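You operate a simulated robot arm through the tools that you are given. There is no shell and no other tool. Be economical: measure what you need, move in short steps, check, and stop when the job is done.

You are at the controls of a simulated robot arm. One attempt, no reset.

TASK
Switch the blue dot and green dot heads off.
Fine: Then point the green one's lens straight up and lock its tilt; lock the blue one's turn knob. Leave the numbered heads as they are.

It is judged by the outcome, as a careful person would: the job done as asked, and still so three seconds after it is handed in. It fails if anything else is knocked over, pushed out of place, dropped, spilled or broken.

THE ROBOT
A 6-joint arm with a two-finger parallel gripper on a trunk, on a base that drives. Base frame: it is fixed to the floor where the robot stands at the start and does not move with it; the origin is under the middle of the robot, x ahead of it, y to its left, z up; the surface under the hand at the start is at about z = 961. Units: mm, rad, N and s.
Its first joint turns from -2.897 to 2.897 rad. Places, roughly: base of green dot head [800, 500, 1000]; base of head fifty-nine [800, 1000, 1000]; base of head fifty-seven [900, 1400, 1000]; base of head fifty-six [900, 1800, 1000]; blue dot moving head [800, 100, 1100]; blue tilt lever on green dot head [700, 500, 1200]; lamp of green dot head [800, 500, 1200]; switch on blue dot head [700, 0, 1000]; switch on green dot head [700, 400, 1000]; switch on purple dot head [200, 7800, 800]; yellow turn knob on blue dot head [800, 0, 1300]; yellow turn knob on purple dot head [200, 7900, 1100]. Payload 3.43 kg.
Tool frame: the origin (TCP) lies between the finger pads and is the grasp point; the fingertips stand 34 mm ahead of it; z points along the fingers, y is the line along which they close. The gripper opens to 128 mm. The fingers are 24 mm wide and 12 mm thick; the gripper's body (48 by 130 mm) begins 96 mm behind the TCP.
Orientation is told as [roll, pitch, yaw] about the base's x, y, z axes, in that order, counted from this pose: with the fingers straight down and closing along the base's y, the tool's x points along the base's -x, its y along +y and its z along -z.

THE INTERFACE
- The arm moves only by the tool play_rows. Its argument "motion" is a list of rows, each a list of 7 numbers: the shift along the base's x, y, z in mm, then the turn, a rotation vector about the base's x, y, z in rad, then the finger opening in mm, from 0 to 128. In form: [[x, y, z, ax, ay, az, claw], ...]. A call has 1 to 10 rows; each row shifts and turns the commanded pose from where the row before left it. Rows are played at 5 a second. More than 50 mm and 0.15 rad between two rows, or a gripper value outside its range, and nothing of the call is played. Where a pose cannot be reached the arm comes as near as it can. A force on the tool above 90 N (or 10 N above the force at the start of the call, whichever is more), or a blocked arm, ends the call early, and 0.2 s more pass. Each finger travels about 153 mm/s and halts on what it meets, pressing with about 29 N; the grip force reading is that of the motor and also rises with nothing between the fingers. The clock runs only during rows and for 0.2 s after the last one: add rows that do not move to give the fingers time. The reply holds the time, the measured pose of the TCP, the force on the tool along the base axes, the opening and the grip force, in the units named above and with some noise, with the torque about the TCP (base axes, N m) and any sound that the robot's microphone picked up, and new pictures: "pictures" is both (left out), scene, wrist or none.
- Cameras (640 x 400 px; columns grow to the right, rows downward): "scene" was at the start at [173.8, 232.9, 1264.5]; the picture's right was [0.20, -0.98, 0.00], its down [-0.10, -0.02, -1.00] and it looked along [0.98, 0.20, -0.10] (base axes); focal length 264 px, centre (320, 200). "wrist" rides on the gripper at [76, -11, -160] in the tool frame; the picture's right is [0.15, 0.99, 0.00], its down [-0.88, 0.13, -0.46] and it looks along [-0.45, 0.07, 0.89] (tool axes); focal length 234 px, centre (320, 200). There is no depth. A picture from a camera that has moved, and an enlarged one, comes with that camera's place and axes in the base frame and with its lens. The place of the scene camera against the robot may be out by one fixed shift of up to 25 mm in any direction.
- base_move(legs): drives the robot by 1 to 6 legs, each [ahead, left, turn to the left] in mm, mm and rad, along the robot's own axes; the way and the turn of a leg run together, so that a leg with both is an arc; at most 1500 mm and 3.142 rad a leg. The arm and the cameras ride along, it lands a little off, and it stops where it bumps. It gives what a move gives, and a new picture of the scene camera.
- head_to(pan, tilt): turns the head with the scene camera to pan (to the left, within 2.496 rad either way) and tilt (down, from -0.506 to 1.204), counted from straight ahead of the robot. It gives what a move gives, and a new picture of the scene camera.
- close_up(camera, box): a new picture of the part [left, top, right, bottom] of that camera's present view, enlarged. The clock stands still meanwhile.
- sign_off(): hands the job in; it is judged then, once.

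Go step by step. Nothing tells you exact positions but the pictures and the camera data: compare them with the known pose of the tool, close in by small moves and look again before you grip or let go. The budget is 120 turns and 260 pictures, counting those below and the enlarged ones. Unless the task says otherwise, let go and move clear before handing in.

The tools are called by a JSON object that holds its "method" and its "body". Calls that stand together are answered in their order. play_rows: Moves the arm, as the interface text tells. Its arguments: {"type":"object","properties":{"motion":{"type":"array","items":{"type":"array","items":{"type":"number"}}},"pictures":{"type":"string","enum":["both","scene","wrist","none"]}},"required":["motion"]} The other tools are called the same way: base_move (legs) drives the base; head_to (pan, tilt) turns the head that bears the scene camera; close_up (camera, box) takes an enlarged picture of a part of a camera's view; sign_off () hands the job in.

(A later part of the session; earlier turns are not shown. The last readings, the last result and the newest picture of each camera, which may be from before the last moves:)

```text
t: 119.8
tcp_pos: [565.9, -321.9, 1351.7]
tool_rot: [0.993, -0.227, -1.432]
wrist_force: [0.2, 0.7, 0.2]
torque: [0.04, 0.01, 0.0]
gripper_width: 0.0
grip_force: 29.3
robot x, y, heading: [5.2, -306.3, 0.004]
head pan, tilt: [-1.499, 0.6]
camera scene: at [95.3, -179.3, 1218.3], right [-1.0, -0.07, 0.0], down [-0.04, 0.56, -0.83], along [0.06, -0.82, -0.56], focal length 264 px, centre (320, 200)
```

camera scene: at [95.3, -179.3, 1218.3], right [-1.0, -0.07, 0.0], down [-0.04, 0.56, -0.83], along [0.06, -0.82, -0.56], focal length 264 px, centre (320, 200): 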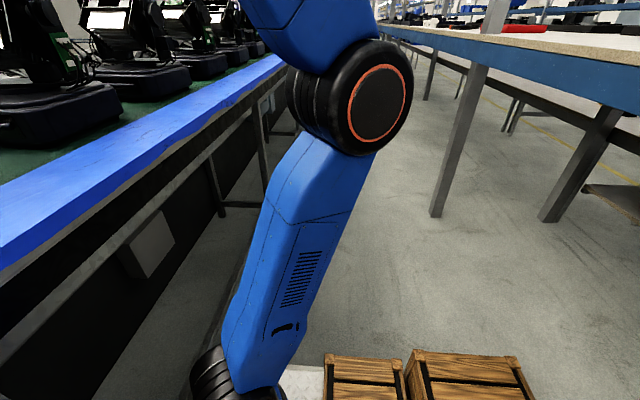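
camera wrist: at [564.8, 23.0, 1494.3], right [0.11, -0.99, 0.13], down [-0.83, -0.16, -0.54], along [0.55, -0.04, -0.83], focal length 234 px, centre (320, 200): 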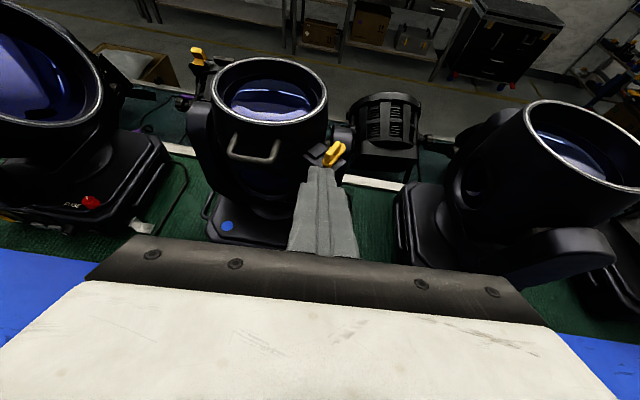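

{"method": "play_rows", "body": {"motion": [[0, 0, 0, 0.129, 0, -0.0745, 0], [0, 0, 0, 0.129, 0, -0.0745, 0], [0, 0, 0, 0.129, 0, -0.0745, 0], [0, 0, 0, 0.129, 0, -0.0745, 0], [0, 0, 0, 0.129, 0, -0.0745, 0], [0, 0, 0, 0.129, 0, -0.0745, 0], [0, 0, 0, 0.129, 0, -0.0745, 0], [0, 0, 0, 0.129, 0, -0.0745, 0], [0, 0, 0, 0.129, 0, -0.0745, 0], [0, 0, 0, 0.129, 0, -0.0745, 0]], "pictures": "none"}}

{"method": "head_to", "body": {"pan": 0.3, "tilt": 0.05}}

```text
t: 122.0
tcp_pos: [572.3, -341.8, 1350.8]
tool_rot: [0.492, 0.957, -2.516]
wrist_force: [0.5, 0.5, -0.8]
torque: [-0.01, -0.04, -0.01]
gripper_width: 0.0
grip_force: 28.7
out of reach, approached as far as the arm can: row 9, 10
robot x, y, heading: [5.7, -308.4, 0.001]
head pan, tilt: [-1.499, 0.6]
```

```text
t: 123.8
tcp_pos: [573.2, -341.6, 1351.2]
tool_rot: [0.497, 0.956, -2.511]
wrist_force: [0.5, 0.7, 0.6]
torque: [-0.02, 0.01, -0.04]
gripper_width: 0.3
grip_force: 28.9
robot x, y, heading: [10.2, -301.8, 0.004]
head pan, tilt: [0.3, 0.051]
camera scene: at [175.7, -64.0, 1268.9], right [0.3, -0.95, 0.0], down [-0.05, -0.02, -1.0], along [0.95, 0.3, -0.05], focal length 264 px, centre (320, 200)
```

scene: 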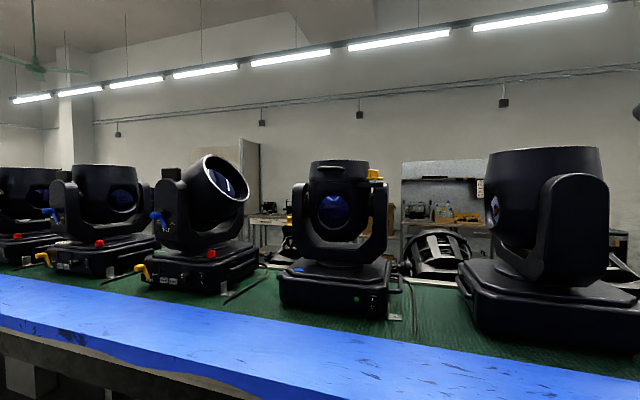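

The unwound roll stopped ~0.3 rad short of level. I'll yaw left while moving toward the knob, which should free the rest.

{"method": "play_rows", "body": {"motion": [[0, 40, 0, 0, 0, 0.1, 0], [0, 40, 0, 0, 0, 0.1, 0], [0, 40, 0, 0, 0, 0.1, 0], [0, 40, 0, 0, 0, 0.1, 0], [10, 40, 0, 0, 0, 0.1, 0], [10, 20, 0, 0, 0, 0, 0], [0, 0, 0, 0.088, 0.048, -0.06, 0], [0, 0, 0, 0.088, 0.048, -0.06, 0], [0, 0, 0, 0.065, 0.036, -0.043, 0]]}}

```text
t: 125.8
tcp_pos: [631.0, -191.4, 1352.8]
tool_rot: [0.009, 1.05, -2.587]
wrist_force: [-0.2, -0.2, 0.0]
torque: [-0.01, 0.0, -0.01]
gripper_width: 0.0
grip_force: 28.9
out of reach, approached as far as the arm can: row 1, 2, 3, 7, 8, 9
robot x, y, heading: [6.0, -305.6, 0.005]
head pan, tilt: [0.3, 0.051]
camera scene: at [175.7, -63.9, 1268.9], right [0.3, -0.95, 0.0], down [-0.05, -0.02, -1.0], along [0.95, 0.3, -0.05], focal length 264 px, centre (320, 200)
camera wrist: at [539.7, -235.7, 1497.6], right [0.58, -0.81, 0.13], down [-0.64, -0.55, -0.54], along [0.51, 0.22, -0.83], focal length 234 px, centre (320, 200)
```

scene: 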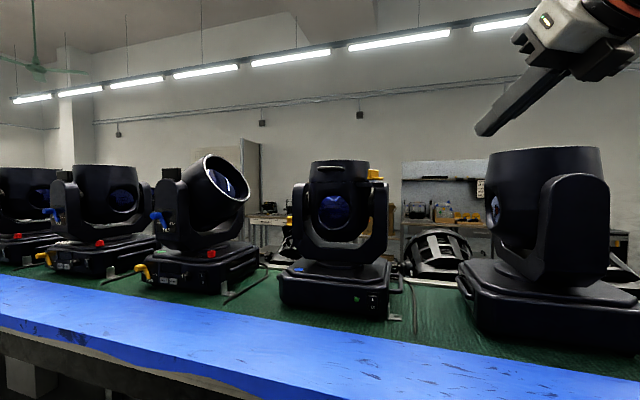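
wrist: 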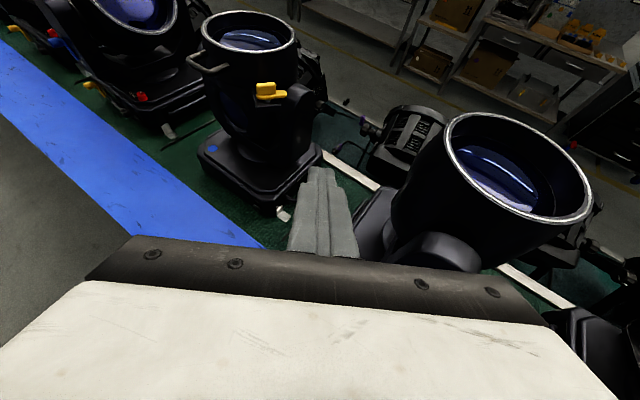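

Hand is now level, pointing 32° left. From here I can push the right end of wing/tongue with the closed fingertips, which turns it counter-clockwise. Moving to just short of it.

{"method": "play_rows", "body": {"motion": [[25, 33, 0, 0, 0, 0, 0], [25, 33, 0, 0, 0, 0, 0], [25, 33, 0, 0, 0, 0, 0], [15, 20, 0, 0, 0, 0, 0], [0, 0, -15, 0, 0, 0, 0], [0, 0, -15, 0, 0, 0, 0]], "pictures": "scene"}}

{"method": "close_up", "body": {"camera": "scene", "box": [335, 140, 415, 200]}}

{"method": "close_up", "body": {"camera": "wrist", "box": [240, 60, 400, 180]}}

```text
t: 127.2
tcp_pos: [751.1, -135.7, 1315.2]
tool_rot: [0.011, 1.05, -2.588]
wrist_force: [-0.3, 0.8, 0.1]
torque: [-0.02, -0.02, 0.03]
gripper_width: 0.1
grip_force: 29.5
out of reach, approached as far as the arm can: row 1, 2, 3, 4
robot x, y, heading: [4.5, -301.5, 0.003]
head pan, tilt: [0.3, 0.051]
camera scene: at [175.7, -63.9, 1268.9], right [0.3, -0.95, 0.0], down [-0.05, -0.02, -1.0], along [0.95, 0.3, -0.05], focal length 264 px, centre (320, 200)
```

scene: 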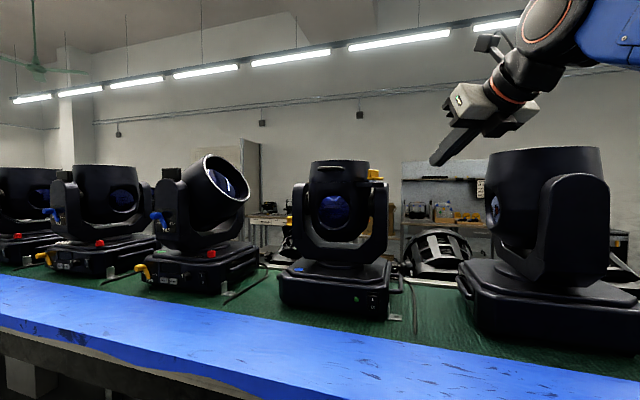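

```text
6.67 times, centred on (375, 170) of scene
camera zoom: at [175.7, -63.9, 1268.9], right [0.3, -0.95, 0.0], down [-0.05, -0.02, -1.0], along [0.95, 0.3, -0.05], focal length 1757 px, centre (-47, 400)
```

zoom: 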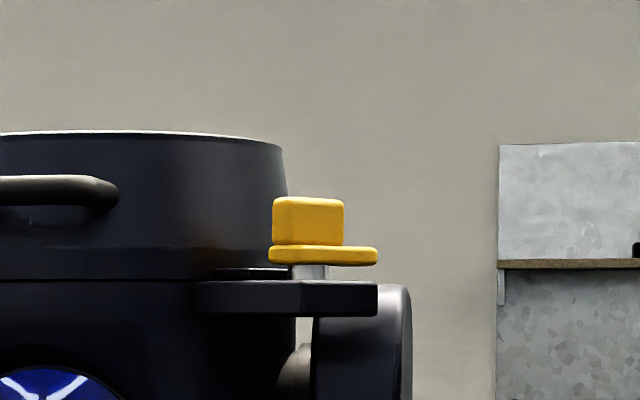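

```text
3.33 times, centred on (320, 120) of wrist
camera zoom: at [658.5, -179.2, 1460.7], right [0.57, -0.81, 0.13], down [-0.64, -0.54, -0.54], along [0.51, 0.22, -0.83], focal length 781 px, centre (320, 467)
```

zoom: 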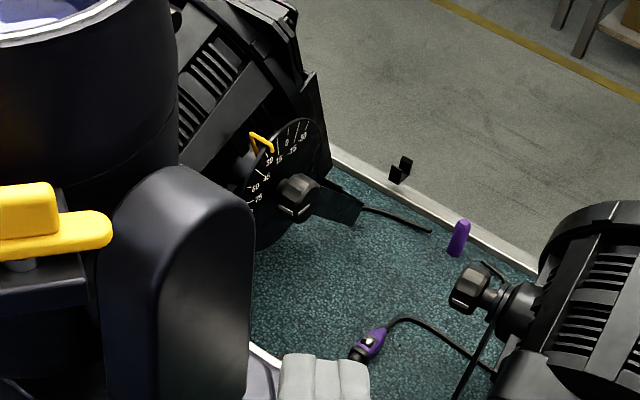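

The wrist limit wants the hand pointing further left relative to the arm. I'll yaw another 0.35 rad (to ~52°), then approach.

{"method": "play_rows", "body": {"motion": [[-5, 0, 10, 0, 0, 0.12, 0], [-5, 0, 0, 0, 0, 0.12, 0], [0, 0, 0, 0, 0, 0.12, 0], [5, 25, 0, 0, 0, 0, 0], [5, 25, 0, 0, 0, 0, 0], [0, 15, 0, 0, 0, 0, 0]]}}

{"method": "close_up", "body": {"camera": "scene", "box": [335, 120, 455, 200]}}

{"method": "close_up", "body": {"camera": "wrist", "box": [240, 60, 400, 180]}}

```text
t: 128.6
tcp_pos: [753.6, -70.4, 1327.7]
tool_rot: [0.009, 1.049, -2.23]
wrist_force: [-0.8, -0.1, 0.0]
torque: [0.01, 0.02, 0.01]
gripper_width: 0.1
grip_force: 29.1
robot x, y, heading: [7.7, -307.5, 0.005]
head pan, tilt: [0.3, 0.051]
camera scene: at [175.7, -64.0, 1268.9], right [0.3, -0.95, 0.0], down [-0.05, -0.01, -1.0], along [0.95, 0.3, -0.05], focal length 264 px, centre (320, 200)
camera wrist: at [681.6, -144.0, 1472.1], right [0.82, -0.56, 0.13], down [-0.41, -0.74, -0.54], along [0.4, 0.39, -0.83], focal length 234 px, centre (320, 200)
```

scene: 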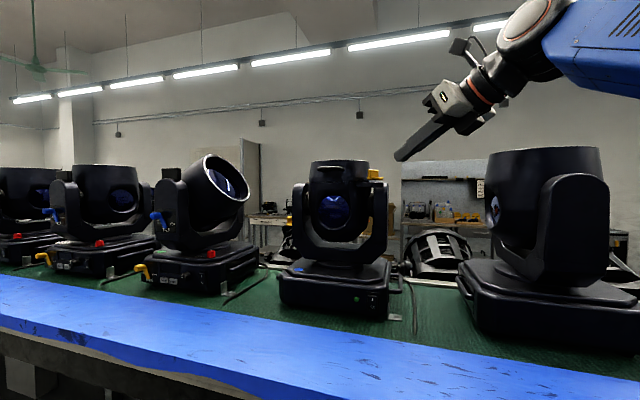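
wrist: 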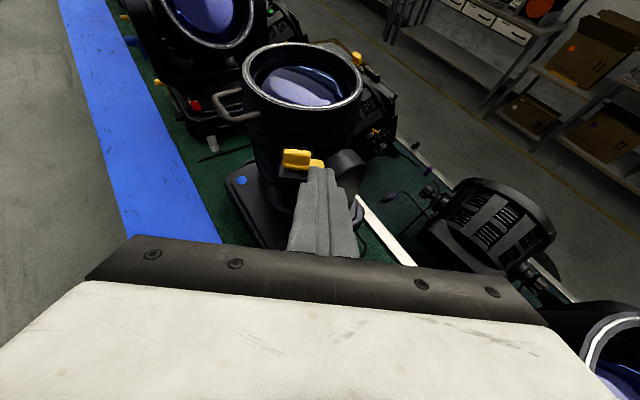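

```text
5.00 times, centred on (395, 160) of scene
camera zoom: at [175.7, -64.0, 1268.9], right [0.3, -0.95, 0.0], down [-0.05, -0.01, -1.0], along [0.95, 0.3, -0.05], focal length 1318 px, centre (-55, 400)
```

zoom: 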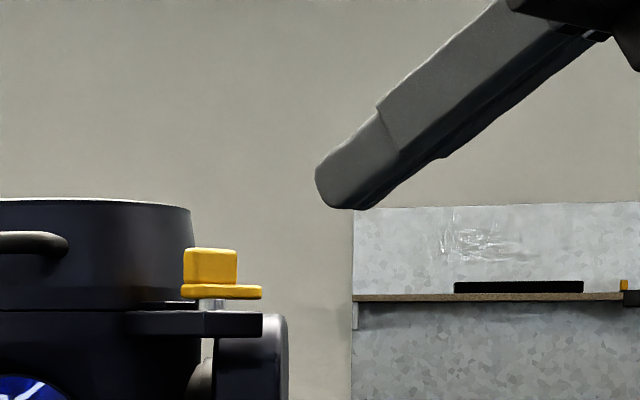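

```text
3.33 times, centred on (320, 120) of wrist
camera zoom: at [681.6, -144.0, 1472.1], right [0.82, -0.56, 0.13], down [-0.41, -0.74, -0.54], along [0.4, 0.39, -0.83], focal length 781 px, centre (320, 467)
```

zoom: 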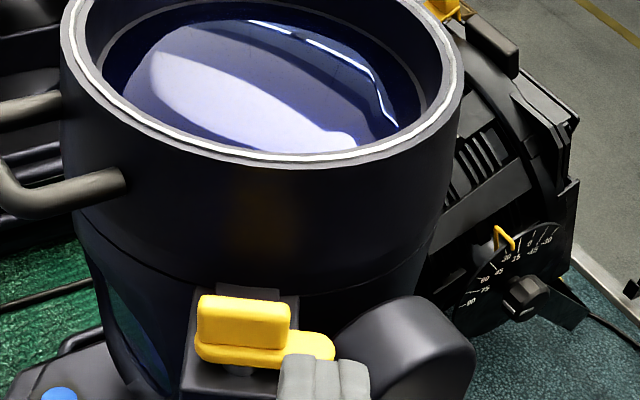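

Hand points at the wing squarely, tip right of the post. I'll descend to wing height, then check.

{"method": "play_rows", "body": {"motion": [[-2, 1.5, -12, 0, 0, 0, 0], [-2, 1.5, -12, 0, 0, 0, 0], [0, 0, -12, 0, 0, 0, 0]], "pictures": "none"}}

{"method": "close_up", "body": {"camera": "scene", "box": [345, 140, 425, 200]}}

{"method": "close_up", "body": {"camera": "wrist", "box": [260, 90, 380, 180]}}

```text
t: 129.4
tcp_pos: [746.9, -66.2, 1290.1]
tool_rot: [0.012, 1.05, -2.231]
wrist_force: [0.7, -0.5, -0.5]
torque: [0.01, 0.01, 0.01]
gripper_width: 0.1
grip_force: 29.0
robot x, y, heading: [2.3, -305.2, -0.0]
head pan, tilt: [0.3, 0.051]
```

```text
6.67 times, centred on (385, 170) of scene
camera zoom: at [175.7, -63.9, 1268.9], right [0.3, -0.95, 0.0], down [-0.05, -0.02, -1.0], along [0.95, 0.3, -0.05], focal length 1757 px, centre (-113, 400)
```

zoom: 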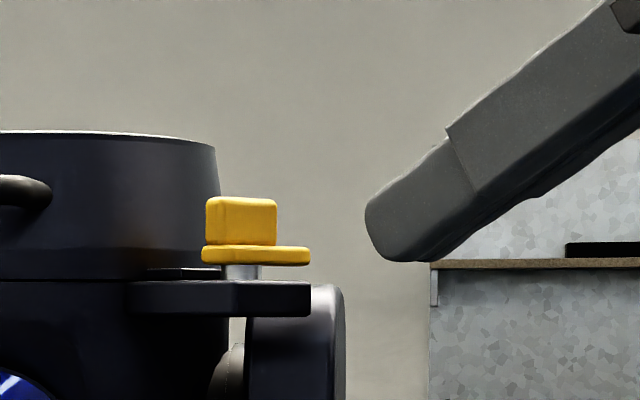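

```text
4.44 times, centred on (320, 135) of wrist
camera zoom: at [676.0, -139.9, 1434.9], right [0.82, -0.56, 0.13], down [-0.41, -0.74, -0.54], along [0.4, 0.39, -0.83], focal length 1041 px, centre (320, 489)
```

zoom: 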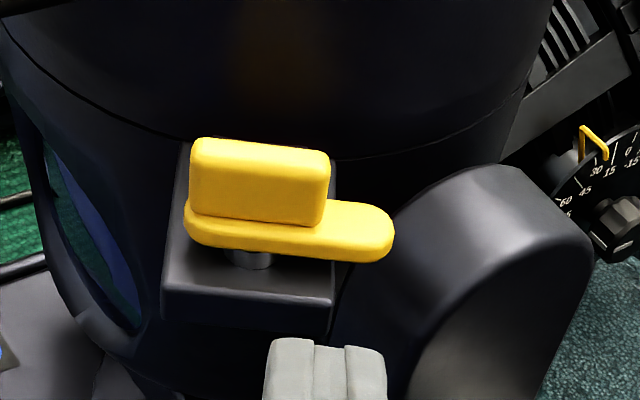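

Aligned: the tip will meet the tongue and the wing's right half. Pushing along the pointing direction in small steps.

{"method": "play_rows", "body": {"motion": [[9, 12, 0, 0, 0, 0, 0], [7, 9, 0, 0, 0, 0, 0], [4, 5, 0, 0, 0, 0, 0], [3, 4, 0, 0, 0, 0, 0], [3, 4, 0, 0, 0, 0, 0], [3, 4, 0, 0, 0, 0, 0]], "pictures": "none"}}

{"method": "close_up", "body": {"camera": "scene", "box": [345, 140, 425, 200]}}

{"method": "close_up", "body": {"camera": "wrist", "box": [260, 110, 380, 200]}}

```text
t: 130.8
tcp_pos: [776.8, -28.6, 1290.2]
tool_rot: [0.013, 1.051, -2.23]
wrist_force: [2.7, -5.4, -3.8]
torque: [-0.25, -0.05, -0.16]
gripper_width: 0.1
grip_force: 28.6
robot x, y, heading: [3.4, -304.5, 0.005]
head pan, tilt: [0.3, 0.051]
```

```text
6.67 times, centred on (385, 170) of scene
camera zoom: at [176.0, -64.3, 1268.9], right [0.3, -0.95, 0.0], down [-0.05, -0.01, -1.0], along [0.95, 0.3, -0.05], focal length 1757 px, centre (-113, 400)
```

zoom: 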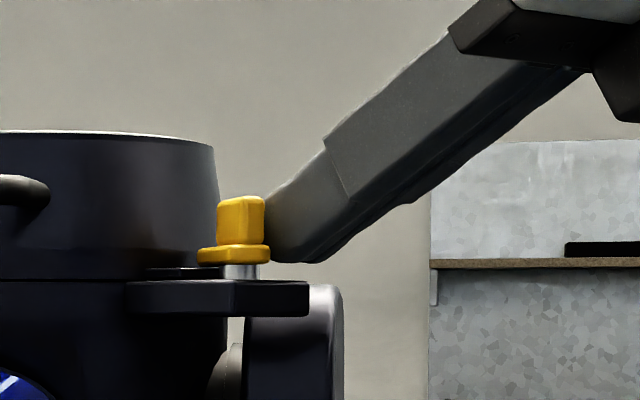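

```text
4.44 times, centred on (320, 155) of wrist
camera zoom: at [705.6, -102.6, 1435.4], right [0.82, -0.56, 0.13], down [-0.41, -0.74, -0.54], along [0.4, 0.39, -0.83], focal length 1041 px, centre (320, 400)
```

zoom: 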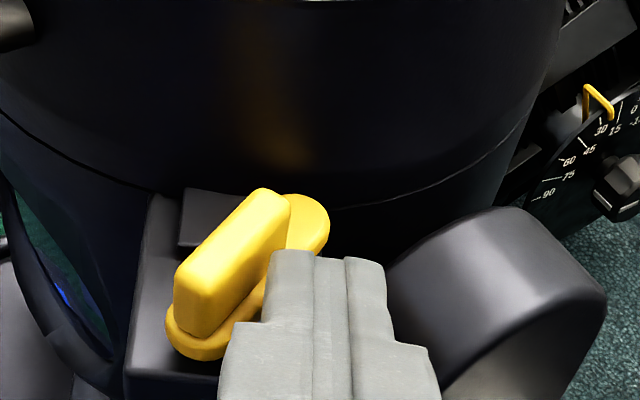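

It's turning counter-clockwise as wanted. A bit further forward, then sweep the finger left to carry the tongue over the tab.

{"method": "play_rows", "body": {"motion": [[3, 4, 0, 0, 0, 0, 0], [2, 3, 0, 0, 0, 0, 0], [-3, 2.5, 0, 0, 0, 0, 0], [-3, 2.5, 0, 0, 0, 0, 0], [-3, 2.5, 0, 0, 0, 0, 0]], "pictures": "none"}}

{"method": "close_up", "body": {"camera": "scene", "box": [345, 140, 425, 200]}}

{"method": "close_up", "body": {"camera": "wrist", "box": [260, 110, 380, 200]}}

```text
t: 132.0
tcp_pos: [780.5, -23.7, 1290.9]
tool_rot: [0.025, 1.053, -2.231]
wrist_force: [17.7, -22.4, -2.4]
torque: [-0.53, -0.29, -0.46]
gripper_width: 0.1
grip_force: 29.3
robot x, y, heading: [8.6, -308.5, 0.001]
head pan, tilt: [0.3, 0.051]
stopped in row 5: the force on the tool passed its limit at 98 N (the readings are from after the stop); the commanded pose is now the measured one
```

```text
6.67 times, centred on (385, 170) of scene
camera zoom: at [178.2, -66.2, 1269.0], right [0.3, -0.95, 0.0], down [-0.05, -0.01, -1.0], along [0.95, 0.3, -0.05], focal length 1757 px, centre (-113, 400)
```

zoom: 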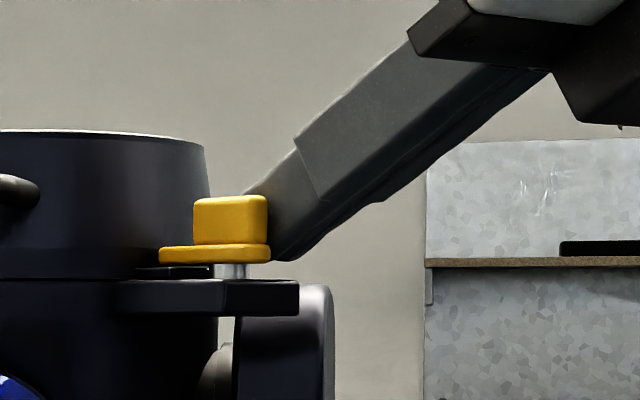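

```text
4.44 times, centred on (320, 155) of wrist
camera zoom: at [707.2, -95.4, 1435.4], right [0.81, -0.57, 0.14], down [-0.42, -0.73, -0.54], along [0.41, 0.38, -0.83], focal length 1041 px, centre (320, 400)
```

zoom: 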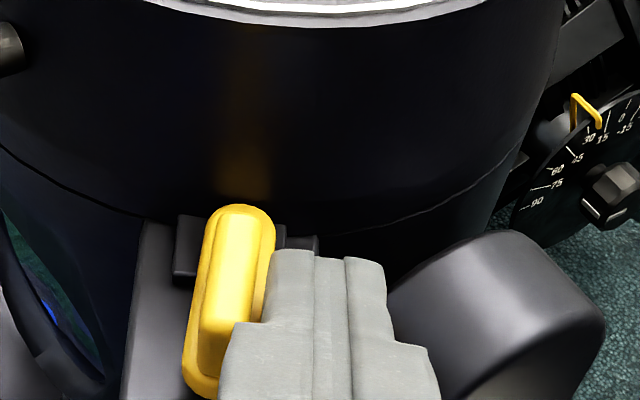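

The tongue is now partly over the tab (~40°), but the finger also blocks the near end. I'll retreat, go round to the left of the near end, and push it right.

{"method": "play_rows", "body": {"motion": [[2.4, -1.8, 0, 0, 0, 0, 0], [-11, -14, 0, 0, 0, 0, 0], [-14, -18, 0, 0, 0, 0, 0], [-16, 12, 0, 0, 0, 0, 0], [-16, 12, 0, 0, 0, 0, 0]], "pictures": "none"}}

{"method": "close_up", "body": {"camera": "scene", "box": [345, 140, 425, 200]}}

{"method": "close_up", "body": {"camera": "wrist", "box": [260, 90, 380, 180]}}

```text
t: 133.2
tcp_pos: [723.2, -30.2, 1292.9]
tool_rot: [0.025, 1.054, -2.231]
wrist_force: [0.2, -0.5, 0.5]
torque: [-0.02, 0.02, 0.01]
gripper_width: 0.0
grip_force: 28.8
robot x, y, heading: [5.7, -307.4, -0.004]
head pan, tilt: [0.3, 0.051]
```

```text
6.67 times, centred on (385, 170) of scene
camera zoom: at [177.0, -64.7, 1268.9], right [0.3, -0.95, 0.0], down [-0.05, -0.01, -1.0], along [0.95, 0.3, -0.05], focal length 1757 px, centre (-113, 400)
```

zoom: 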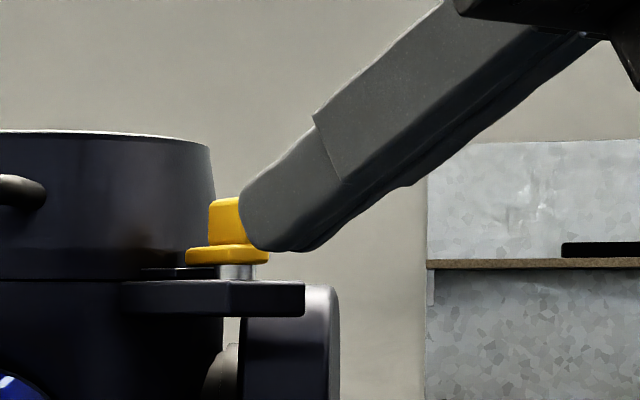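

```text
4.44 times, centred on (320, 135) of wrist
camera zoom: at [650.4, -103.4, 1436.9], right [0.81, -0.56, 0.14], down [-0.42, -0.73, -0.54], along [0.41, 0.38, -0.83], focal length 1041 px, centre (320, 489)
```

zoom: 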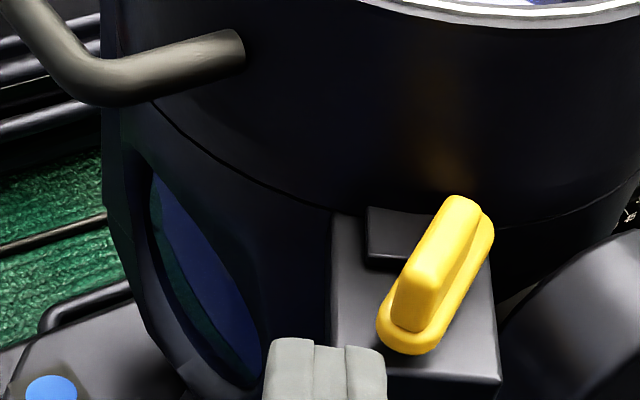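

The knob drifted back slightly, the finger is now left of its near end. Advance, then push right.

{"method": "play_rows", "body": {"motion": [[6, 8, -2, 0, 0, 0, 0], [6, 8, 0, 0, 0, 0, 0], [4, -3, 0, 0, 0, 0, 0], [4, -3, 0, 0, 0, 0, 0], [3, -2.5, 0, 0, 0, 0, 0]], "pictures": "none"}}

{"method": "close_up", "body": {"camera": "scene", "box": [345, 140, 425, 200]}}

{"method": "close_up", "body": {"camera": "wrist", "box": [260, 100, 380, 190]}}

```text
t: 134.4
tcp_pos: [744.0, -19.9, 1289.9]
tool_rot: [0.023, 1.053, -2.227]
wrist_force: [-41.8, 11.0, -15.4]
torque: [-0.22, 0.96, 1.08]
gripper_width: 0.2
grip_force: 29.0
robot x, y, heading: [5.5, -308.4, -0.002]
head pan, tilt: [0.3, 0.051]
```

```text
6.67 times, centred on (385, 170) of scene
camera zoom: at [174.8, -63.7, 1268.9], right [0.3, -0.95, 0.0], down [-0.05, -0.02, -1.0], along [0.95, 0.3, -0.05], focal length 1757 px, centre (-113, 400)
```

zoom: 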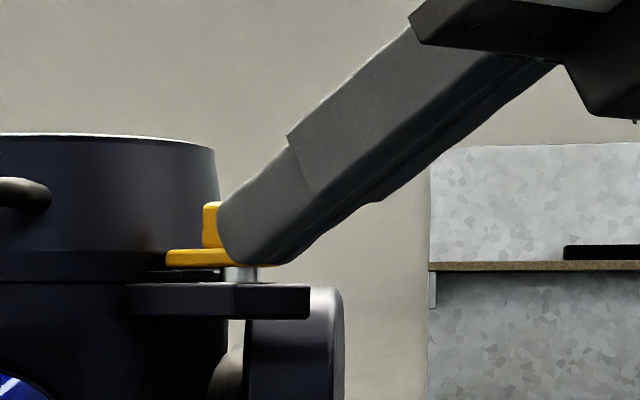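

```text
4.44 times, centred on (320, 145) of wrist
camera zoom: at [670.9, -92.7, 1434.7], right [0.82, -0.56, 0.14], down [-0.41, -0.73, -0.54], along [0.4, 0.38, -0.83], focal length 1041 px, centre (320, 444)
```

zoom: 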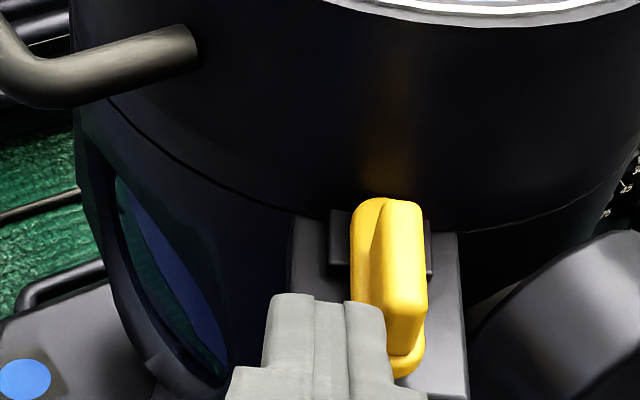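

Now past the hand's direction and over the tab. Keep pushing right in small steps.

{"method": "play_rows", "body": {"motion": [[2.4, -1.8, 0, 0, 0, 0, 0], [2.4, -1.8, 0, 0, 0, 0, 0], [2.4, -1.8, 0, 0, 0, 0, 0], [2.4, -1.8, 0, 0, 0, 0, 0]], "pictures": "none"}}

{"method": "close_up", "body": {"camera": "wrist", "box": [260, 100, 380, 190]}}

```text
t: 134.9
tcp_pos: [742.7, -21.4, 1290.2]
tool_rot: [0.014, 1.052, -2.227]
wrist_force: [-21.2, 15.1, 4.5]
torque: [0.17, 0.07, 0.88]
gripper_width: 0.0
grip_force: 28.8
robot x, y, heading: [11.1, -305.2, -0.001]
head pan, tilt: [0.3, 0.051]
stopped in row 2: the force on the tool passed its limit at 94 N (the readings are from after the stop); the commanded pose is now the measured one
```

```text
4.44 times, centred on (320, 145) of wrist
camera zoom: at [672.0, -93.6, 1435.1], right [0.82, -0.56, 0.13], down [-0.41, -0.74, -0.54], along [0.4, 0.39, -0.83], focal length 1041 px, centre (320, 444)
```

zoom: 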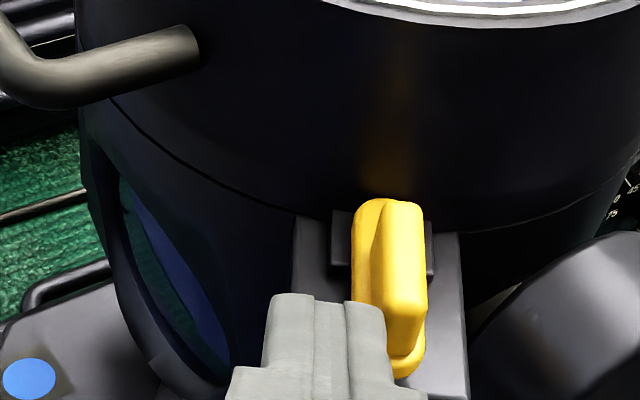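

It stops hard with the tongue centred over the tab, and that angle (~55°) matches the purple head's locked knob. I'll move away sideways without dragging and check it stays.

{"method": "play_rows", "body": {"motion": [[-5, 4, 0, 0, 0, 0, 0], [-10, -9, 5, 0, 0, 0, 0], [-25, -30, 20, 0, 0, 0, 0], [-20, -30, 20, 0, 0, 0, 0], [0, 0, 0, 0, 0, 0, 0]], "pictures": "none"}}

{"method": "close_up", "body": {"camera": "scene", "box": [345, 140, 425, 200]}}

{"method": "close_up", "body": {"camera": "wrist", "box": [260, 60, 420, 180]}}

```text
t: 136.1
tcp_pos: [687.2, -86.4, 1334.2]
tool_rot: [0.013, 1.049, -2.23]
wrist_force: [0.6, 0.3, -0.2]
torque: [-0.01, 0.01, 0.0]
gripper_width: 0.1
grip_force: 29.3
robot x, y, heading: [5.2, -307.9, 0.004]
head pan, tilt: [0.3, 0.051]
```

```text
6.67 times, centred on (385, 170) of scene
camera zoom: at [175.9, -64.2, 1268.9], right [0.3, -0.95, 0.0], down [-0.05, -0.02, -1.0], along [0.95, 0.3, -0.05], focal length 1757 px, centre (-113, 400)
```

zoom: 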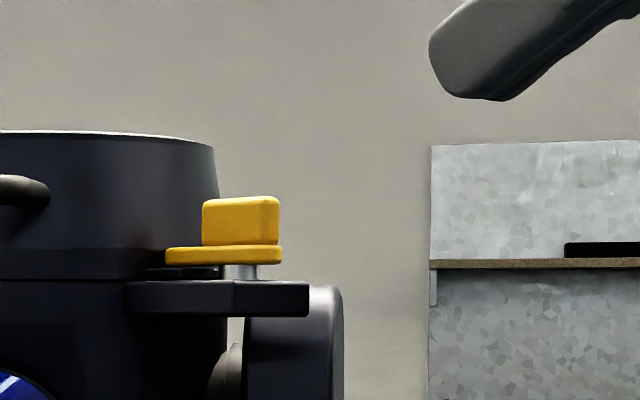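

```text
3.33 times, centred on (340, 120) of wrist
camera zoom: at [615.1, -159.4, 1478.7], right [0.82, -0.56, 0.13], down [-0.41, -0.74, -0.54], along [0.4, 0.38, -0.83], focal length 781 px, centre (253, 467)
```

zoom: 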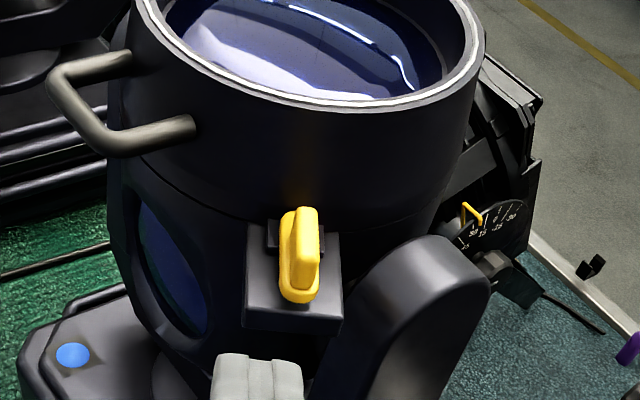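

The blue head's turn knob is locked (tongue over tab, same as the purple reference). Now the green head: I'll strafe left so I can push its lamp upright from its right side.

{"method": "base_move", "body": {"legs": [[0, 270, 0]]}}

{"method": "close_up", "body": {"camera": "scene", "box": [160, 120, 340, 300]}}

{"method": "close_up", "body": {"camera": "wrist", "box": [80, 0, 480, 200]}}

```text
t: 138.0
tcp_pos: [685.9, 176.9, 1333.9]
tool_rot: [0.014, 1.051, -2.232]
wrist_force: [-1.1, 0.2, -0.1]
torque: [0.01, 0.03, -0.01]
gripper_width: 0.0
grip_force: 29.4
robot x, y, heading: [4.6, -38.9, 0.004]
head pan, tilt: [0.3, 0.051]
camera scene: at [176.2, 200.6, 1268.9], right [0.3, -0.96, 0.0], down [-0.05, -0.01, -1.0], along [0.95, 0.3, -0.05], focal length 264 px, centre (320, 200)
```

scene: 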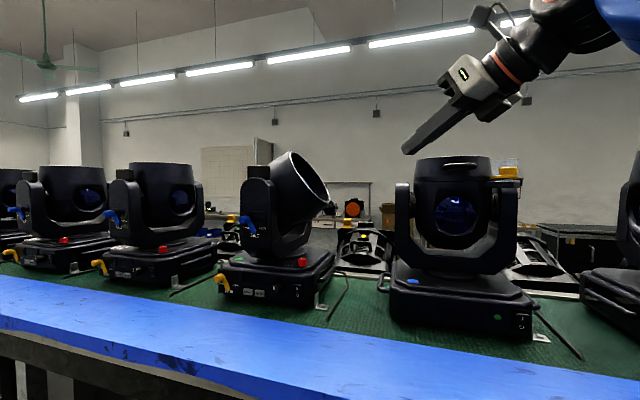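

```text
2.22 times, centred on (250, 210) of scene
camera zoom: at [176.2, 200.6, 1268.9], right [0.3, -0.96, 0.0], down [-0.05, -0.01, -1.0], along [0.95, 0.3, -0.05], focal length 586 px, centre (476, 178)
```

zoom: 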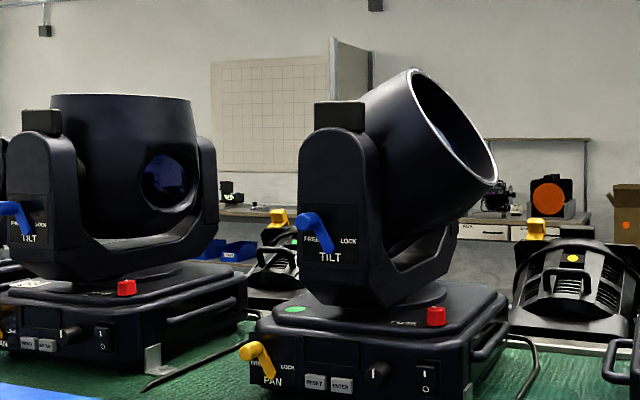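

```text
1.60 times, centred on (280, 100) of wrist
camera zoom: at [615.3, 104.4, 1478.5], right [0.82, -0.56, 0.13], down [-0.42, -0.73, -0.54], along [0.4, 0.38, -0.83], focal length 375 px, centre (384, 360)
```

zoom: 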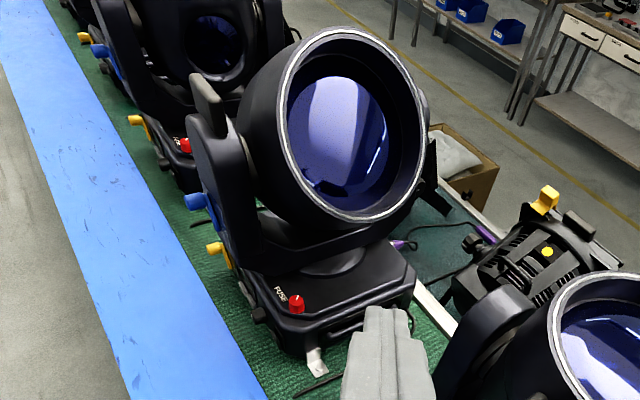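

The green lamp's lens points right-and-up, tilted roughly 55° from vertical about an axis near (y 527, z 1230). I'll level the hand, reach under the low rim edge and lift it round. First shift the base a little and level the hand.

{"method": "base_move", "body": {"legs": [[0, 80, 0]]}}

{"method": "play_rows", "body": {"motion": [[0, 0, -20, 0.103, -0.08, 0, 0], [0, 0, -25, 0.103, -0.08, 0, 0], [0, 0, -30, 0.103, -0.08, 0, 0], [0, 0, -30, 0.103, -0.08, 0, 0], [0, 0, -30, 0, 0, 0, 0], [0, 0, -40, 0, 0, 0, 0]]}}

```text
t: 139.1
tcp_pos: [687.0, 256.7, 1333.5]
tool_rot: [0.013, 1.049, -2.232]
wrist_force: [-0.1, -0.5, 0.1]
torque: [-0.01, 0.02, -0.01]
gripper_width: 0.2
grip_force: 28.9
robot x, y, heading: [6.0, 38.8, 0.001]
head pan, tilt: [0.3, 0.051]
camera scene: at [176.3, 279.8, 1268.9], right [0.3, -0.96, 0.0], down [-0.05, -0.01, -1.0], along [0.95, 0.3, -0.05], focal length 264 px, centre (320, 200)
```

scene: 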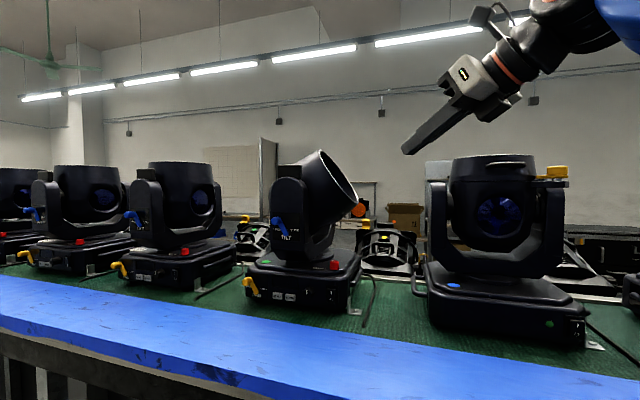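

```text
t: 140.5
tcp_pos: [687.3, 255.5, 1156.8]
tool_rot: [-3.082, 1.569, 0.953]
wrist_force: [0.8, 0.3, 0.1]
torque: [0.02, -0.02, 0.02]
gripper_width: 0.1
grip_force: 29.2
robot x, y, heading: [4.9, 37.6, 0.004]
head pan, tilt: [0.3, 0.051]
camera scene: at [176.2, 279.8, 1268.9], right [0.3, -0.96, 0.0], down [-0.05, -0.01, -1.0], along [0.95, 0.3, -0.05], focal length 264 px, centre (320, 200)
camera wrist: at [578.4, 136.2, 1233.0], right [0.77, -0.62, 0.15], down [-0.18, -0.44, -0.88], along [0.61, 0.65, -0.45], focal length 234 px, centre (320, 200)
```

scene: 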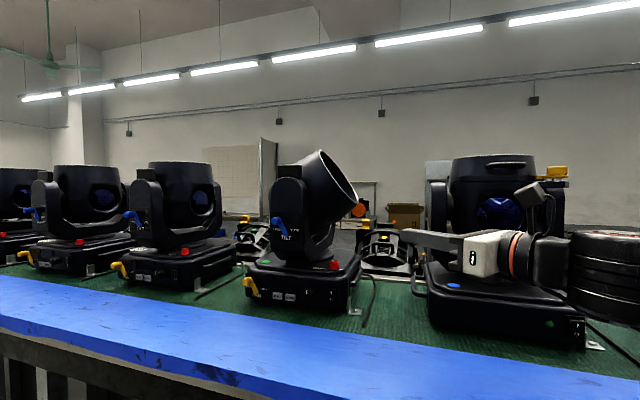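
wrist: 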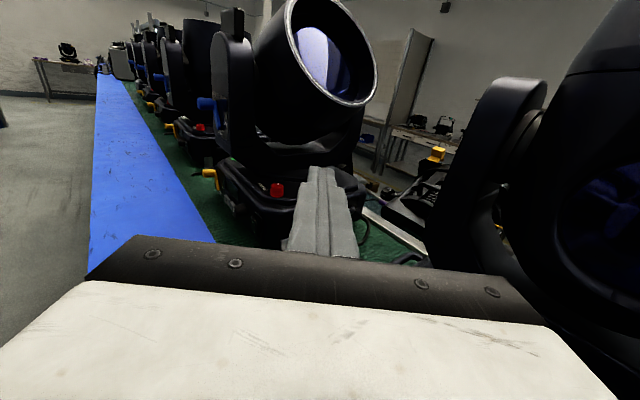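

Hand is level below the rim; the rim's lowest point comes out near (880, 410, 1205). Moving the fingertip underneath it.

{"method": "play_rows", "body": {"motion": [[31, 28, 0, 0, 0, 0, 0], [31, 28, 0, 0, 0, 0, 0], [31, 28, 0, 0, 0, 0, 0], [31, 28, 0, 0, 0, 0, 0], [25, 20, 0, 0, 0, 0, 0]]}}

{"method": "close_up", "body": {"camera": "scene", "box": [240, 140, 420, 300]}}

```text
t: 141.7
tcp_pos: [834.2, 385.4, 1157.7]
tool_rot: [-2.875, 1.57, 1.16]
wrist_force: [0.3, -0.2, 1.2]
torque: [-0.02, 0.06, -0.02]
gripper_width: 0.0
grip_force: 28.8
robot x, y, heading: [7.5, 37.3, 0.001]
head pan, tilt: [0.3, 0.051]
camera scene: at [176.0, 279.7, 1268.9], right [0.3, -0.96, 0.0], down [-0.05, -0.01, -1.0], along [0.95, 0.3, -0.05], focal length 264 px, centre (320, 200)
camera wrist: at [726.4, 266.5, 1233.3], right [0.77, -0.62, 0.15], down [-0.18, -0.44, -0.88], along [0.61, 0.65, -0.45], focal length 234 px, centre (320, 200)
```

scene: 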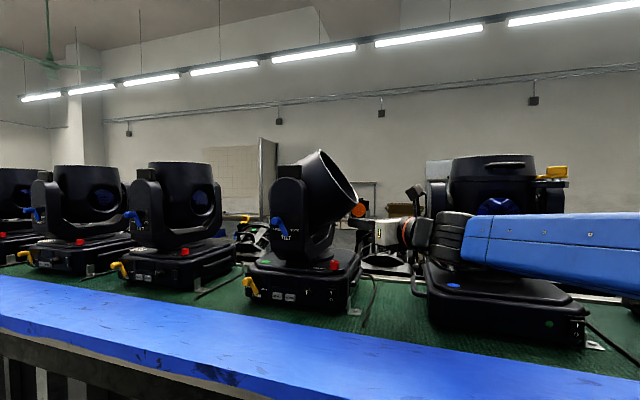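
wrist: 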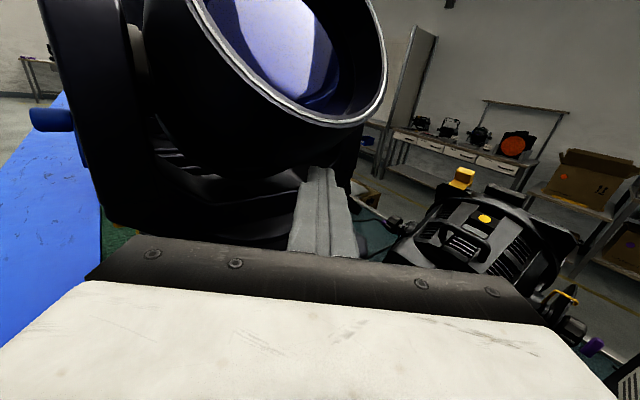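

```text
2.50 times, centred on (330, 220) of scene
camera zoom: at [176.0, 279.7, 1268.9], right [0.3, -0.96, 0.0], down [-0.05, -0.01, -1.0], along [0.95, 0.3, -0.05], focal length 659 px, centre (295, 150)
```

zoom: 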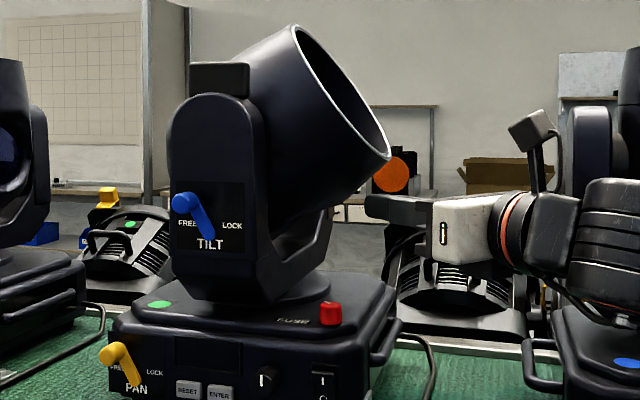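

Fingertip is just under the barrel near the rim. Lifting slowly.

{"method": "play_rows", "body": {"motion": [[0, 0, 12, 0, 0, 0, 0], [0, 0, 10, 0, 0, 0, 0], [0, 0, 8, 0, 0, 0, 0], [0, 0, 8, 0, 0, 0, 0], [0, 0, 8, 0, 0, 0, 0]], "pictures": "wrist"}}

{"method": "close_up", "body": {"camera": "scene", "box": [240, 140, 420, 300]}}

```text
t: 142.9
tcp_pos: [838.0, 381.7, 1207.7]
tool_rot: [-2.653, 1.566, 1.377]
wrist_force: [3.4, -70.2, -1.4]
torque: [0.75, 0.08, -1.1]
gripper_width: 0.1
grip_force: 28.9
robot x, y, heading: [6.7, 36.4, 0.001]
head pan, tilt: [0.3, 0.051]
camera wrist: at [728.7, 262.7, 1282.0], right [0.77, -0.62, 0.14], down [-0.19, -0.43, -0.88], along [0.61, 0.65, -0.45], focal length 234 px, centre (320, 200)
```

wrist: 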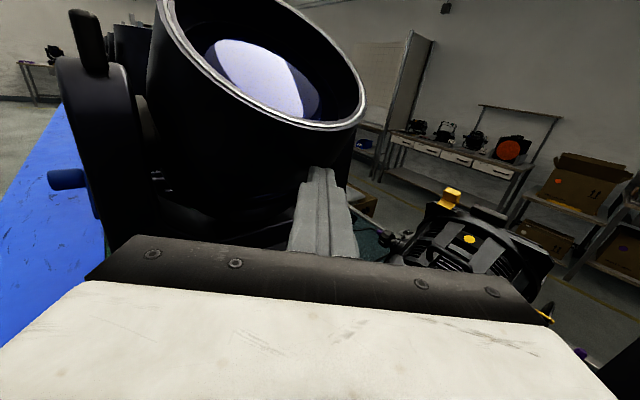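

```text
2.50 times, centred on (330, 220) of scene
camera zoom: at [176.8, 275.8, 1269.6], right [0.29, -0.96, 0.0], down [-0.05, -0.01, -1.0], along [0.95, 0.29, -0.05], focal length 659 px, centre (295, 150)
```

zoom: 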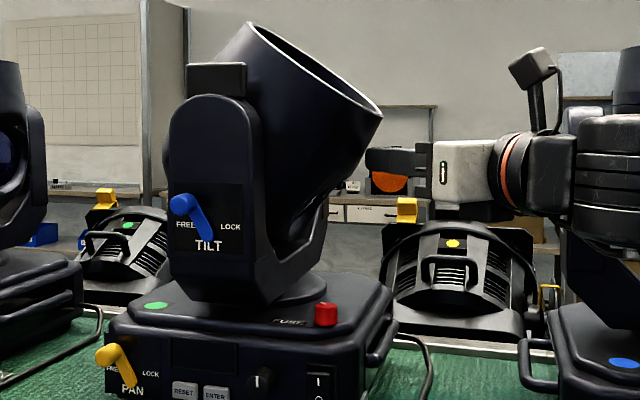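

Lifting works: the lamp has come up to roughly 40° from vertical. I'll move the finger outward along the barrel towards the rim for more leverage, then continue.

{"method": "play_rows", "body": {"motion": [[0, -8, 2, 0, 0, 0, 0], [0, -7, 10, 0, 0, 0, 0], [0, 0, 10, 0, 0, 0, 0], [0, 0, 8, 0, 0, 0, 0], [0, 0, 8, 0, 0, 0, 0]], "pictures": "wrist"}}

{"method": "close_up", "body": {"camera": "scene", "box": [240, 140, 420, 300]}}

```text
t: 144.1
tcp_pos: [836.1, 373.3, 1244.1]
tool_rot: [-2.213, 1.57, 1.82]
wrist_force: [-0.3, -0.3, 0.1]
torque: [0.03, -0.05, 0.0]
gripper_width: 0.0
grip_force: 29.4
robot x, y, heading: [6.6, 38.3, 0.005]
head pan, tilt: [0.3, 0.051]
camera wrist: at [728.5, 253.8, 1318.9], right [0.77, -0.62, 0.14], down [-0.18, -0.44, -0.88], along [0.61, 0.65, -0.45], focal length 234 px, centre (320, 200)
```

wrist: 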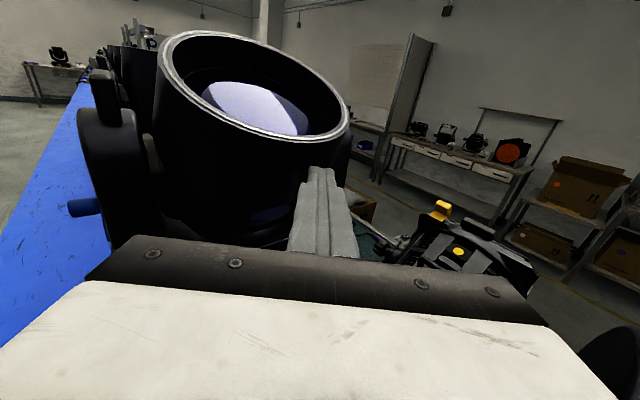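

```text
2.50 times, centred on (330, 220) of scene
camera zoom: at [176.3, 279.8, 1268.9], right [0.3, -0.96, 0.0], down [-0.05, -0.01, -1.0], along [0.95, 0.3, -0.05], focal length 659 px, centre (295, 150)
```

zoom: 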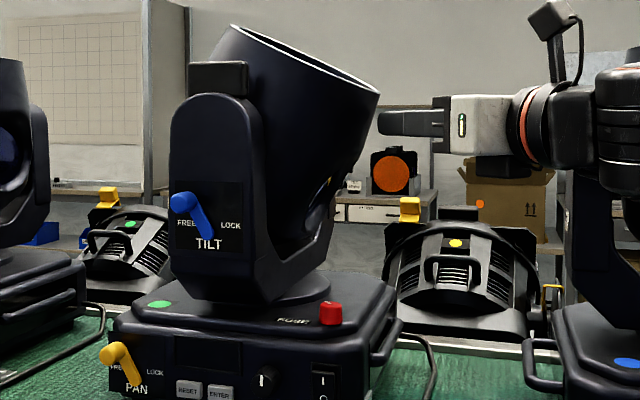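

Now about 25° from vertical, and it moves lightly. Push left and slightly up in small steps.

{"method": "play_rows", "body": {"motion": [[0, 6, 6, 0, 0, 0, 0], [0, 6, 6, 0, 0, 0, 0], [0, 6, 6, 0, 0, 0, 0], [0, 6, 6, 0, 0, 0, 0]], "pictures": "wrist"}}

{"method": "close_up", "body": {"camera": "scene", "box": [240, 140, 420, 300]}}

```text
t: 145.1
tcp_pos: [835.4, 388.9, 1274.3]
tool_rot: [-3.058, 1.559, 0.973]
wrist_force: [2.9, -69.4, 44.9]
torque: [2.25, -0.59, -1.05]
gripper_width: 0.1
grip_force: 29.1
robot x, y, heading: [9.1, 37.4, -0.003]
head pan, tilt: [0.3, 0.051]
camera wrist: at [725.7, 270.2, 1347.7], right [0.77, -0.63, 0.15], down [-0.18, -0.43, -0.89], along [0.62, 0.65, -0.44], focal length 234 px, centre (320, 200)
```

wrist: 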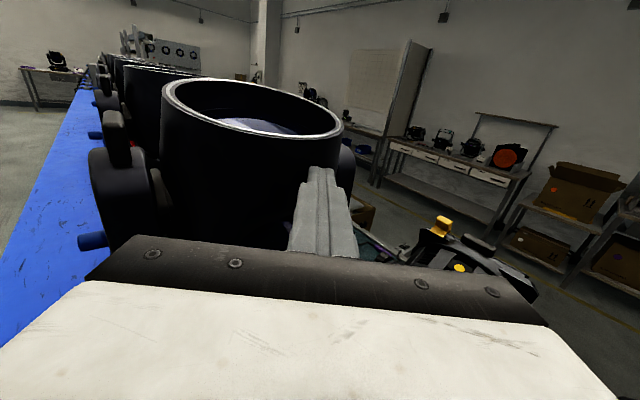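

```text
2.50 times, centred on (330, 220) of scene
camera zoom: at [175.2, 274.8, 1270.0], right [0.29, -0.96, 0.0], down [-0.05, -0.01, -1.0], along [0.95, 0.29, -0.05], focal length 659 px, centre (295, 150)
```

zoom: 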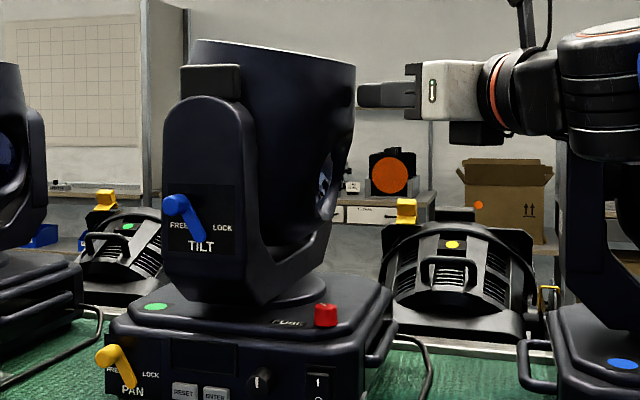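

Nearly upright. I'll ease off a little and check the true angle from the scene camera with the head aimed at it.

{"method": "play_rows", "body": {"motion": [[0, -8, 0, 0, 0, 0, 0], [0, 0, 0, 0, 0, 0, 0]], "pictures": "none"}}

{"method": "head_to", "body": {"pan": 0.35, "tilt": 0.0}}

{"method": "close_up", "body": {"camera": "scene", "box": [260, 130, 360, 230]}}

{"method": "close_up", "body": {"camera": "wrist", "box": [140, 60, 380, 200]}}

```text
t: 145.7
tcp_pos: [836.9, 394.4, 1261.3]
tool_rot: [-0.432, 1.564, -2.674]
wrist_force: [0.6, -5.0, 0.2]
torque: [0.05, 0.04, -0.08]
gripper_width: 0.0
grip_force: 29.0
robot x, y, heading: [5.7, 39.4, 0.008]
head pan, tilt: [0.3, 0.051]
```

```text
t: 146.3
tcp_pos: [837.3, 389.6, 1265.2]
tool_rot: [-1.971, 1.567, 2.067]
wrist_force: [-0.4, -0.2, 0.6]
torque: [-0.01, -0.02, -0.01]
gripper_width: 0.0
grip_force: 29.4
robot x, y, heading: [6.4, 43.2, -0.007]
head pan, tilt: [0.351, 0.0]
camera scene: at [173.7, 283.9, 1273.4], right [0.34, -0.94, 0.0], down [0.0, 0.0, -1.0], along [0.94, 0.34, 0.0], focal length 264 px, centre (320, 200)
```

scene: 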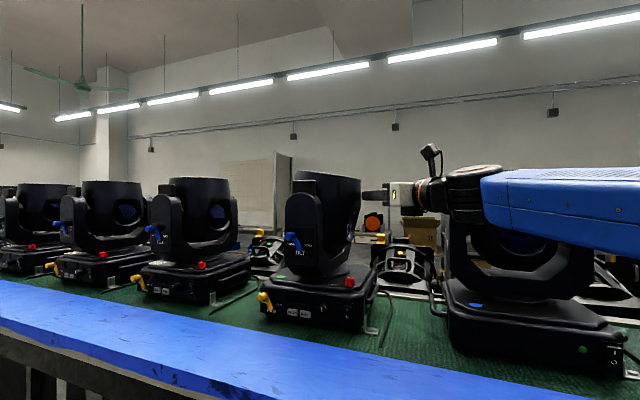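

```text
4.00 times, centred on (310, 180) of scene
camera zoom: at [173.7, 283.9, 1273.4], right [0.34, -0.94, 0.0], down [0.0, 0.0, -1.0], along [0.94, 0.34, 0.0], focal length 1054 px, centre (360, 280)
```

zoom: 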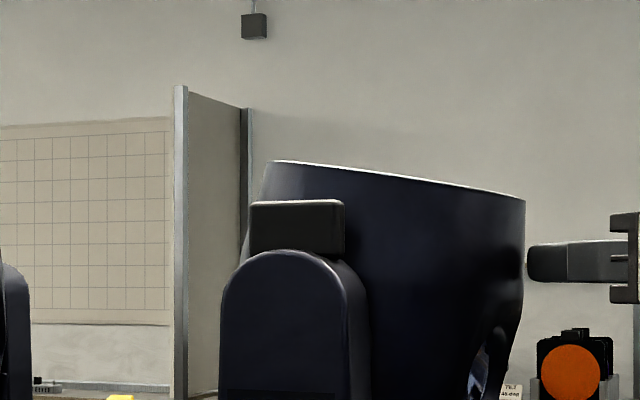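

```text
2.67 times, centred on (260, 130) of wrist
camera zoom: at [729.0, 271.0, 1341.3], right [0.77, -0.62, 0.15], down [-0.18, -0.44, -0.88], along [0.61, 0.65, -0.45], focal length 624 px, centre (480, 387)
```

zoom: 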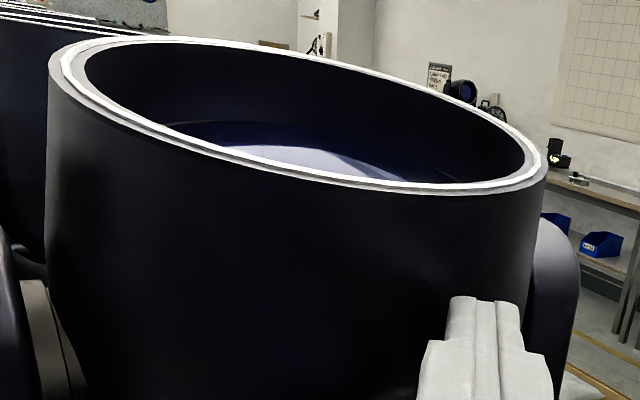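

The rim still slopes about 9°. I'll back off, raise the finger for leverage, and nudge left again.

{"method": "play_rows", "body": {"motion": [[0, -15, 0, 0, 0, 0, 0], [0, 0, 14, 0, 0, 0, 0], [0, 0, 14, 0, 0, 0, 0], [0, 7, 0, 0, 0, 0, 0], [0, 5, 0, 0, 0, 0, 0], [0, 4, 0, 0, 0, 0, 0]], "pictures": "none"}}

{"method": "close_up", "body": {"camera": "scene", "box": [260, 130, 360, 230]}}

```text
t: 147.7
tcp_pos: [835.8, 389.1, 1296.6]
tool_rot: [-2.908, 1.568, 1.126]
wrist_force: [3.6, -10.7, 8.1]
torque: [0.38, -0.07, -0.23]
gripper_width: 0.0
grip_force: 29.2
robot x, y, heading: [1.1, 37.9, 0.001]
head pan, tilt: [0.351, 0.0]
```

```text
4.00 times, centred on (310, 180) of scene
camera zoom: at [173.7, 282.9, 1273.6], right [0.34, -0.94, 0.0], down [0.0, 0.0, -1.0], along [0.94, 0.34, 0.0], focal length 1054 px, centre (360, 280)
```

zoom: 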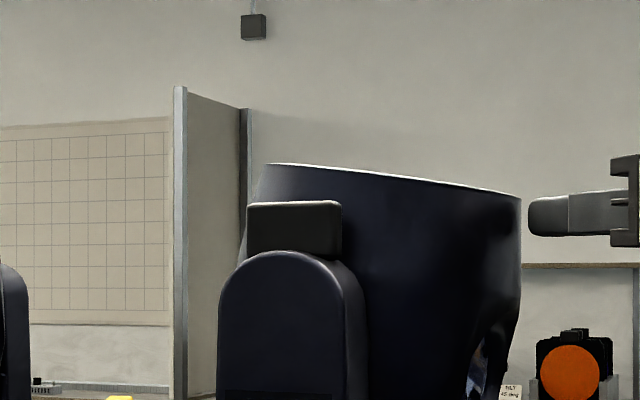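

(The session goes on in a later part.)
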